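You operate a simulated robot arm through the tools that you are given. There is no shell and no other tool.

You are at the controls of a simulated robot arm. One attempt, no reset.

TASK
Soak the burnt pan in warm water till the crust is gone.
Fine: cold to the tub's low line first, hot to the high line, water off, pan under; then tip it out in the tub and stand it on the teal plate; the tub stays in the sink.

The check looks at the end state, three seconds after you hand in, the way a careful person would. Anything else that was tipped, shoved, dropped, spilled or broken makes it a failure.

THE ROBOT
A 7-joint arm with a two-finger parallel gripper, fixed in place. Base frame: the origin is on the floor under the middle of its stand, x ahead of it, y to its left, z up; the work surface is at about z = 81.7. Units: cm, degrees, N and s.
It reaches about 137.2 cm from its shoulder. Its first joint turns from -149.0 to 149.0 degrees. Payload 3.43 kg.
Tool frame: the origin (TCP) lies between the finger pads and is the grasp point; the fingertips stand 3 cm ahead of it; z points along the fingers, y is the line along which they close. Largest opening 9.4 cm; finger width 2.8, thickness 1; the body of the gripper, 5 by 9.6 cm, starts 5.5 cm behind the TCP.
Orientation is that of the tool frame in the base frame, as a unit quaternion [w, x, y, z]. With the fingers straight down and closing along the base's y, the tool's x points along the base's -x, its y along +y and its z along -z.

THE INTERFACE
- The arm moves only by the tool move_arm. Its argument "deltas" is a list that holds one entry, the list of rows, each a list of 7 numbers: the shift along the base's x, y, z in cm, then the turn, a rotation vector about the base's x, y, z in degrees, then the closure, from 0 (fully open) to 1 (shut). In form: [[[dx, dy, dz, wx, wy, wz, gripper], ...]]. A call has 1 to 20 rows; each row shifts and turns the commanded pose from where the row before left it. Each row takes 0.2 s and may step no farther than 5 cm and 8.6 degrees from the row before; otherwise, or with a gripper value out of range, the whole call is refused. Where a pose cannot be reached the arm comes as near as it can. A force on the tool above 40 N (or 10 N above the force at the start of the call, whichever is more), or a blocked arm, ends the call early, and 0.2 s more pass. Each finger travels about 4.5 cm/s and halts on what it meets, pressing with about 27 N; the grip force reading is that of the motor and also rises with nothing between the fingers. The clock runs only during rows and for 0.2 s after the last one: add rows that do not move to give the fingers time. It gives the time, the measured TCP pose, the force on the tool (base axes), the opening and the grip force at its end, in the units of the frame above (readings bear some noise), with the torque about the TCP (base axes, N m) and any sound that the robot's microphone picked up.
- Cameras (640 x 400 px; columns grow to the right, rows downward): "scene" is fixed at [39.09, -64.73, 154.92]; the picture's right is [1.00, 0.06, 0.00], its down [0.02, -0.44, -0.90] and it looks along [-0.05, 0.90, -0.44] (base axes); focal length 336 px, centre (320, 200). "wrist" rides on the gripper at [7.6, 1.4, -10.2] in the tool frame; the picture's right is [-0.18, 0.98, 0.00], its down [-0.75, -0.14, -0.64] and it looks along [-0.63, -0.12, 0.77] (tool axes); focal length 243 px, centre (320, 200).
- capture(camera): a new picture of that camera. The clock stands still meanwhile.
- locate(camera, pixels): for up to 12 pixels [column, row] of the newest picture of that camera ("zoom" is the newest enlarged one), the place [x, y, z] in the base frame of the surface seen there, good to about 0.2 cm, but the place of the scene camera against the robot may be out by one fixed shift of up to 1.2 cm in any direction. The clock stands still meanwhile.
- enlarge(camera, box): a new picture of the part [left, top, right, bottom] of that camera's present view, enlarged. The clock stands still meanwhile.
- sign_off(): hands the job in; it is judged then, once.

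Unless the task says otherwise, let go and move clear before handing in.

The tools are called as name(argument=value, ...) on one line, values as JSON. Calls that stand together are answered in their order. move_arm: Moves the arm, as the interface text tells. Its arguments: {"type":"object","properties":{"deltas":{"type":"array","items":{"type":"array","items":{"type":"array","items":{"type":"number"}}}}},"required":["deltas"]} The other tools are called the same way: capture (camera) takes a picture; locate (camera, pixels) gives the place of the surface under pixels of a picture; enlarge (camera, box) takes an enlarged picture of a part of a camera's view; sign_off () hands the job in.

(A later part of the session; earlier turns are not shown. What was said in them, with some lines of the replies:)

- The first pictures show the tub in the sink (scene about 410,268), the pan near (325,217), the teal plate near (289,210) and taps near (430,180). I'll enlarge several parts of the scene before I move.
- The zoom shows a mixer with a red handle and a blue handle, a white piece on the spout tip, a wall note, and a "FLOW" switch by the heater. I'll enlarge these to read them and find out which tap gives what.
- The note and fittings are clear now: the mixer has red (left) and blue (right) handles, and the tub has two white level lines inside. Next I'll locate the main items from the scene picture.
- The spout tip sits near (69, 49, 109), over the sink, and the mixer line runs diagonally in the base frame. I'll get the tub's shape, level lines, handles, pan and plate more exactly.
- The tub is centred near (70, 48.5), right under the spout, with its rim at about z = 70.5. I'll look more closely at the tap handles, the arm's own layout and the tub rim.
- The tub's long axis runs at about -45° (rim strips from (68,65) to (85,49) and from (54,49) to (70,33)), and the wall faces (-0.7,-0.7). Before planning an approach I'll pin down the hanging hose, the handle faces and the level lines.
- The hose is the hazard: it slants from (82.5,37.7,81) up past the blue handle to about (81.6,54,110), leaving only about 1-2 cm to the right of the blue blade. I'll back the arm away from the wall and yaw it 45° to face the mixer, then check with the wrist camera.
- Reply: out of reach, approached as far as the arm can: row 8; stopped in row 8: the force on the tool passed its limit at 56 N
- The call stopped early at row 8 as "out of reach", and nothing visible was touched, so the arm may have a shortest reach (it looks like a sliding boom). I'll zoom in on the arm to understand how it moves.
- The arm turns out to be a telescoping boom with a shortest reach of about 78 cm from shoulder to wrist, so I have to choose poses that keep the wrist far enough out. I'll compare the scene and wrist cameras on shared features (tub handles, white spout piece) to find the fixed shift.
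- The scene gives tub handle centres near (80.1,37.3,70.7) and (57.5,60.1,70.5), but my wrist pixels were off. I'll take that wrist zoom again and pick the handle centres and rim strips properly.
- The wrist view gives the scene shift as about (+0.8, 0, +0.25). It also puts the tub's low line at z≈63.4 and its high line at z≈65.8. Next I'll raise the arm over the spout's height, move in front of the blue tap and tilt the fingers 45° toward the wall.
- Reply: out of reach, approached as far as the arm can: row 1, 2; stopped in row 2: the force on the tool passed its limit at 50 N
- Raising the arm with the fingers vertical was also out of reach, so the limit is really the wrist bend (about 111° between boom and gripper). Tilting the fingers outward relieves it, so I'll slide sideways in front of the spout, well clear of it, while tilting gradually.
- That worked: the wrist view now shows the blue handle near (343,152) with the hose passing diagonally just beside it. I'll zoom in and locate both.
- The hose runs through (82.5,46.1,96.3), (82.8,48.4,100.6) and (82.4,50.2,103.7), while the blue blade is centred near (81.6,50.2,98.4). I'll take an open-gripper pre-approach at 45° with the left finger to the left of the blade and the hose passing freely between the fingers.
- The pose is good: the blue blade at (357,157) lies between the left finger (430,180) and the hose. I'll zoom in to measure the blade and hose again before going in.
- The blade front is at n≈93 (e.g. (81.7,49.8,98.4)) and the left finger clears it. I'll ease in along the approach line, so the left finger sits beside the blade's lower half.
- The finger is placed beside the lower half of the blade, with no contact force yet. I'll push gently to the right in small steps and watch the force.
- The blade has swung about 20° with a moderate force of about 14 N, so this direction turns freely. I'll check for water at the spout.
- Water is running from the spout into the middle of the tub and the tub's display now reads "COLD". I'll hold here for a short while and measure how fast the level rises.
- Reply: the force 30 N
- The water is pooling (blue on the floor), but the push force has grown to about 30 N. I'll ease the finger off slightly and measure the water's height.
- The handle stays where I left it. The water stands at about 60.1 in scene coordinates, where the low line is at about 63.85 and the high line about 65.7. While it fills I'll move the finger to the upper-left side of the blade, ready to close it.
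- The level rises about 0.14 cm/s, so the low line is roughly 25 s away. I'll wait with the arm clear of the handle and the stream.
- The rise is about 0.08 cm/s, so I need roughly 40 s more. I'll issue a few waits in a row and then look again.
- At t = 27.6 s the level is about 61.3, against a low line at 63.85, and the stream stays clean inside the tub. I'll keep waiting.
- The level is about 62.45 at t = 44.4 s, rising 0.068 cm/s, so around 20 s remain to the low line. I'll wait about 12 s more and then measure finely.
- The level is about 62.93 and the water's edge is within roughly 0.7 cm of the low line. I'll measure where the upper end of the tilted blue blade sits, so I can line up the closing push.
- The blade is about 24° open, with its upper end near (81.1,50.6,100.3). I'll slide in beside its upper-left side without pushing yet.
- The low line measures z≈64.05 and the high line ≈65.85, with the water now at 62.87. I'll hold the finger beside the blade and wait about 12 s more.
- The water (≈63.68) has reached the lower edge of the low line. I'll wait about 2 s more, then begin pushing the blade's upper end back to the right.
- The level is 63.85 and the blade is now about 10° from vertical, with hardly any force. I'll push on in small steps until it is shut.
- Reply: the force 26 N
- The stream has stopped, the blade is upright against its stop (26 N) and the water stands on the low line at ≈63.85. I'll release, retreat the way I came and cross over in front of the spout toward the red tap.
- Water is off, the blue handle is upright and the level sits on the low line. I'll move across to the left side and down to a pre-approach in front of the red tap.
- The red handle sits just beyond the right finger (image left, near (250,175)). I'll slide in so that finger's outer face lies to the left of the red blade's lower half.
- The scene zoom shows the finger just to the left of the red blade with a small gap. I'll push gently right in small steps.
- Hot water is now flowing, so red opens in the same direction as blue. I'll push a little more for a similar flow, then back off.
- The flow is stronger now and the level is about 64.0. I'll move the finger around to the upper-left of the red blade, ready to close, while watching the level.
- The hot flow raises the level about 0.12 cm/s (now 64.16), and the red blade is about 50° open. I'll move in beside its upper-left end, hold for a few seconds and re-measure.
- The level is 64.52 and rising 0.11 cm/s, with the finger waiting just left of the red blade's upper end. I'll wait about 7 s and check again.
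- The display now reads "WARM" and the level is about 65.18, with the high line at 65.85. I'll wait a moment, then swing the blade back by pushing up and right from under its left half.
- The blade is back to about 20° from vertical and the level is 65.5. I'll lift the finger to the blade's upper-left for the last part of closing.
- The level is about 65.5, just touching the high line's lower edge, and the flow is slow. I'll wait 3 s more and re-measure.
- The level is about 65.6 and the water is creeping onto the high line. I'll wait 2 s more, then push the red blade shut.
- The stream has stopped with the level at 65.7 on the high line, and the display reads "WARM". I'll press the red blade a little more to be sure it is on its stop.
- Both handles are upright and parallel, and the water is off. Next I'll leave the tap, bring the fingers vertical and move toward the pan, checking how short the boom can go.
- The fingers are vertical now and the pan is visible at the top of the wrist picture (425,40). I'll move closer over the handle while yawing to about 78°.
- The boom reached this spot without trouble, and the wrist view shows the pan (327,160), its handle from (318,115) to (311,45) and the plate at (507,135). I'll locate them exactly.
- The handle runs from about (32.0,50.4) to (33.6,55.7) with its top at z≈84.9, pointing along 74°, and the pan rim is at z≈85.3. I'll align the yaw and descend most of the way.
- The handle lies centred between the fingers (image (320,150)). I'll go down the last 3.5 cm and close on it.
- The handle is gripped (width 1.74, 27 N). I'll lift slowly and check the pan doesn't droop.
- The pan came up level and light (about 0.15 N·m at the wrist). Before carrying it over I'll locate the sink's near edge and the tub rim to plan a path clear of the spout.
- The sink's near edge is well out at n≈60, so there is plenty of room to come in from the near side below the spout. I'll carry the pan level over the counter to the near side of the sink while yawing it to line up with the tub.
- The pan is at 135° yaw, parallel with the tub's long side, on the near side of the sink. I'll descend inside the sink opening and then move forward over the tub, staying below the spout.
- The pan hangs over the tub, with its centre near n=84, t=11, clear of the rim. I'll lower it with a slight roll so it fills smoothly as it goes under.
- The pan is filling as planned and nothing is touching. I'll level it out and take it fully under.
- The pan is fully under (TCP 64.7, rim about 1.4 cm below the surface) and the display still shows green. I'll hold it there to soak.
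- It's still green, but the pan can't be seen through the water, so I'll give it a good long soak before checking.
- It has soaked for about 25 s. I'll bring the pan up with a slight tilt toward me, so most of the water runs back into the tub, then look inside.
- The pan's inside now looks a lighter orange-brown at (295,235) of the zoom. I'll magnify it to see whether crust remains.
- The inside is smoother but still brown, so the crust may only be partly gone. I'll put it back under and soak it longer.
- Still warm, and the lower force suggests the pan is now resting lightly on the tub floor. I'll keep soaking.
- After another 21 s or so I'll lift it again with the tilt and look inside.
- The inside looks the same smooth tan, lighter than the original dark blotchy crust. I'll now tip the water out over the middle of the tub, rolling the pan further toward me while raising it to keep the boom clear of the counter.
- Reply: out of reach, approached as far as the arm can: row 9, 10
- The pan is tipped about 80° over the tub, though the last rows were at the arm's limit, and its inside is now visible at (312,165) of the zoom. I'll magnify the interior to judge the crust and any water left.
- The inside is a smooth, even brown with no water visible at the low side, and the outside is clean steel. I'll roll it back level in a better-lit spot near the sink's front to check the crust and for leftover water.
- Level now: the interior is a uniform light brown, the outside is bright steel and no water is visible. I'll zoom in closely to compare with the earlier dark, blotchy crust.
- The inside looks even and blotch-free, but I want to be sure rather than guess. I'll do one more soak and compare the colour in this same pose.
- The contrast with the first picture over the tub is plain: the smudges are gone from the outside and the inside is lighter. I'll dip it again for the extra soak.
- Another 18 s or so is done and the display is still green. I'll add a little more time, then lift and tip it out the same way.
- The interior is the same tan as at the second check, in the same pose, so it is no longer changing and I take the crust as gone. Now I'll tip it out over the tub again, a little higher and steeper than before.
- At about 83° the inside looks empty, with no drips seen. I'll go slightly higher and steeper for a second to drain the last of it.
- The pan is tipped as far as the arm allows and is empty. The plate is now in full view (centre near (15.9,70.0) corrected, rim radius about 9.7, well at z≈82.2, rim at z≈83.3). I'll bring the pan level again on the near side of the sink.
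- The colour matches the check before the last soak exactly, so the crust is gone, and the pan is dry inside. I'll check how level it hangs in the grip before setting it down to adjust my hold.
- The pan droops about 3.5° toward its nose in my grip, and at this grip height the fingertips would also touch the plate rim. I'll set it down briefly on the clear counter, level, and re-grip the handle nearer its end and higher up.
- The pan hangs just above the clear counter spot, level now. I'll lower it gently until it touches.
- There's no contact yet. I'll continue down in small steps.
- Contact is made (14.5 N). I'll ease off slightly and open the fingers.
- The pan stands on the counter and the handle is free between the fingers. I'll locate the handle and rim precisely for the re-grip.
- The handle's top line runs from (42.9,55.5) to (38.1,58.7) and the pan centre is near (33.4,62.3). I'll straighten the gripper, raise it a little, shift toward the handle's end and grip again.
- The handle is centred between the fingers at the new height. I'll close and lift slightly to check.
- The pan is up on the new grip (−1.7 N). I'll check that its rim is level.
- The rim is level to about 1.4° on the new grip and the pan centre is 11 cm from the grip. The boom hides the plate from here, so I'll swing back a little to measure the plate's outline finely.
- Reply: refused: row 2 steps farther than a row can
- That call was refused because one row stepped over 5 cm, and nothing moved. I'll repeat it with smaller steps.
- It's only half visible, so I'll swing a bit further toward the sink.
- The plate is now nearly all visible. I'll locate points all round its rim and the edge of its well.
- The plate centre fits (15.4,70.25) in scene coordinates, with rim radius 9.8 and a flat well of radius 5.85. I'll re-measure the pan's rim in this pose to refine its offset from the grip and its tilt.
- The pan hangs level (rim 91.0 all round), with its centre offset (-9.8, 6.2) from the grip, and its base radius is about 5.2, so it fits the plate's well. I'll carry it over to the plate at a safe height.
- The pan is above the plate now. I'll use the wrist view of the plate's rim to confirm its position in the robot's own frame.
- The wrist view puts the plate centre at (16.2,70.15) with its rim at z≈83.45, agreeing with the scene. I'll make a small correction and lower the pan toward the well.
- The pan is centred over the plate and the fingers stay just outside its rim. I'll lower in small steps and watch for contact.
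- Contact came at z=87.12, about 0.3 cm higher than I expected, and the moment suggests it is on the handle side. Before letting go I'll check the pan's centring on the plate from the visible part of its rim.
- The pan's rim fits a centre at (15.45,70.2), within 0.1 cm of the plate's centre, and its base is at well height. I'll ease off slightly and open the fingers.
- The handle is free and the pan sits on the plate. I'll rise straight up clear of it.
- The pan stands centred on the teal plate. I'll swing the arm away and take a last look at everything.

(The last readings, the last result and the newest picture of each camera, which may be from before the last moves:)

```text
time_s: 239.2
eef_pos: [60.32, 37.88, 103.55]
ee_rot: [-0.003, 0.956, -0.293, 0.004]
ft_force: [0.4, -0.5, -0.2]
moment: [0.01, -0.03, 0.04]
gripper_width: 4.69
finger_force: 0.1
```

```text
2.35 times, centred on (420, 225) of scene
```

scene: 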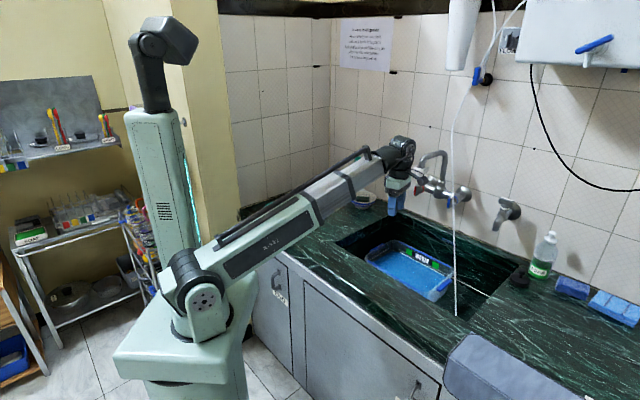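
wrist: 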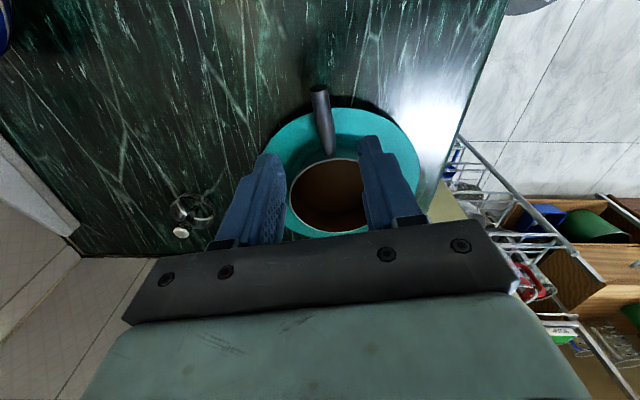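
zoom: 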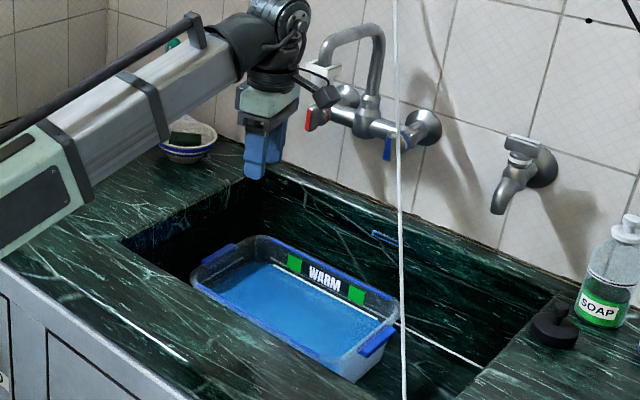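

The tub, taps and sink look right, but the boom hides the plate. I'll move a bit further aside to see it.

move_arm(deltas=[[[2.5, -3.5, -2.0, 0, 0, 0, 0.5], [2.5, -3.5, -2.0, 0, 0, 0, 0.5], [2.0, -3.0, -2.0, 0, 0, 0, 0.5], [0, 0, 0, 0, 0, 0, 0.5]]])

capture(camera="scene")

enlarge(camera="scene", box=[240, 170, 350, 240])

enlarge(camera="scene", box=[360, 225, 472, 295])

enlarge(camera="scene", box=[405, 140, 485, 220])

```text
time_s: 240.2
eef_pos: [67.19, 27.87, 97.62]
ee_rot: [-0.004, 0.956, -0.293, 0.003]
ft_force: [-0.8, 0.3, -0.4]
moment: [0.01, -0.02, -0.01]
gripper_width: 4.72
finger_force: 0.2
```

```text
taken
```

scene: 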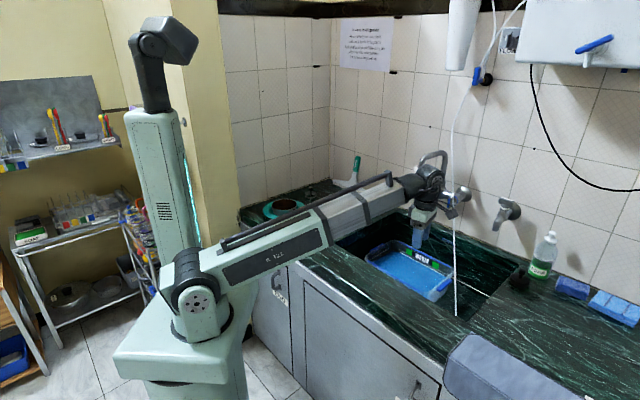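

```text
5.71 times, centred on (295, 205) of scene
```

zoom: 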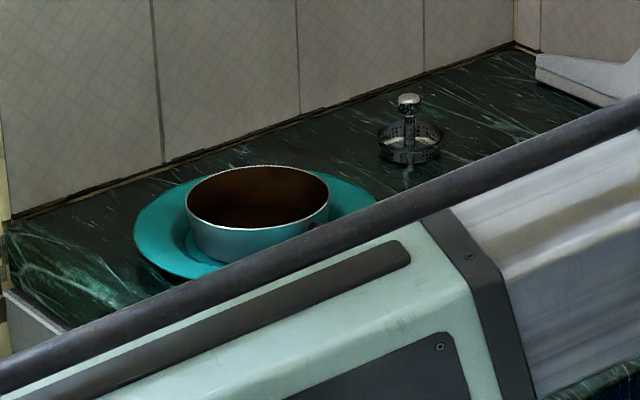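

```text
5.71 times, centred on (416, 260) of scene
```

zoom: 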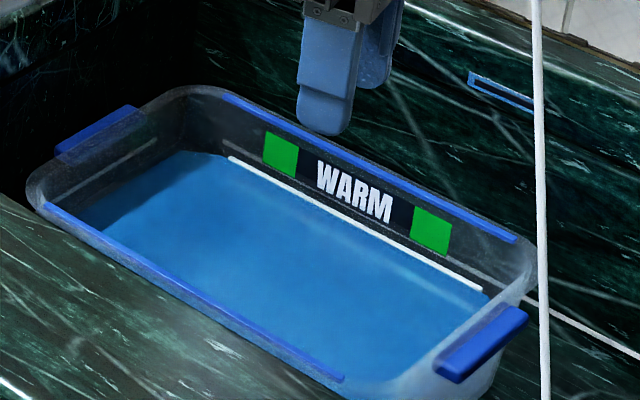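

```text
5.00 times, centred on (445, 180) of scene
```

zoom: 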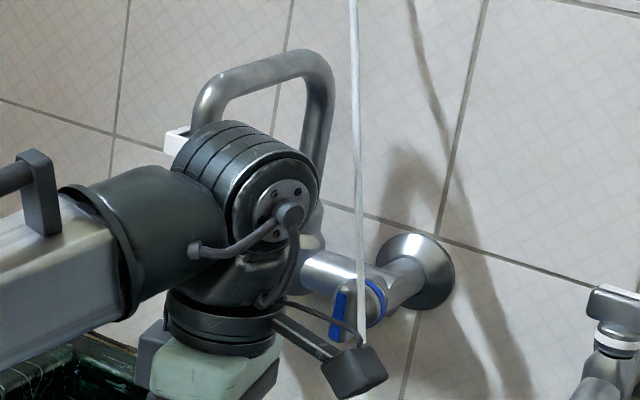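

The pan stands on the teal plate, clean and empty. The tub is in the sink at the high line reading "WARM", there is no stream from the spout, and the arm is clear with nothing else disturbed. I'm handing in.

sign_off()

```text
The job is handed in.
```

The burnt pan is soaked, emptied and standing on the teal plate, and I've handed the job in. I haven't been told the result of the check.

- **Water:** I filled with cold to the low line, then hot to the high line, and closed both taps. The tub's display read "WARM" from the hot fill on, including the last look.
- **Soak:** The pan was under for about 70 seconds in all, over three dips. The last two checks showed the same smooth, even brown inside, and the black smudges on the outside were gone. I took that as the crust being gone and the brown as the pan's own colour.
- **Emptying:** I tipped it out over the tub. The arm could only roll it to about 85°, but the inside looked dry afterwards.
- **Counter stop:** On the way to the plate I set the empty pan down briefly on the counter to get a better hold on the handle.
- **Arm stops:** Early on, before touching anything, the arm stopped twice on its force limit while reaching for poses it couldn't hold. Nothing appeared to be hit.

The tub stayed in the sink, and I saw nothing else moved, spilled or knocked.
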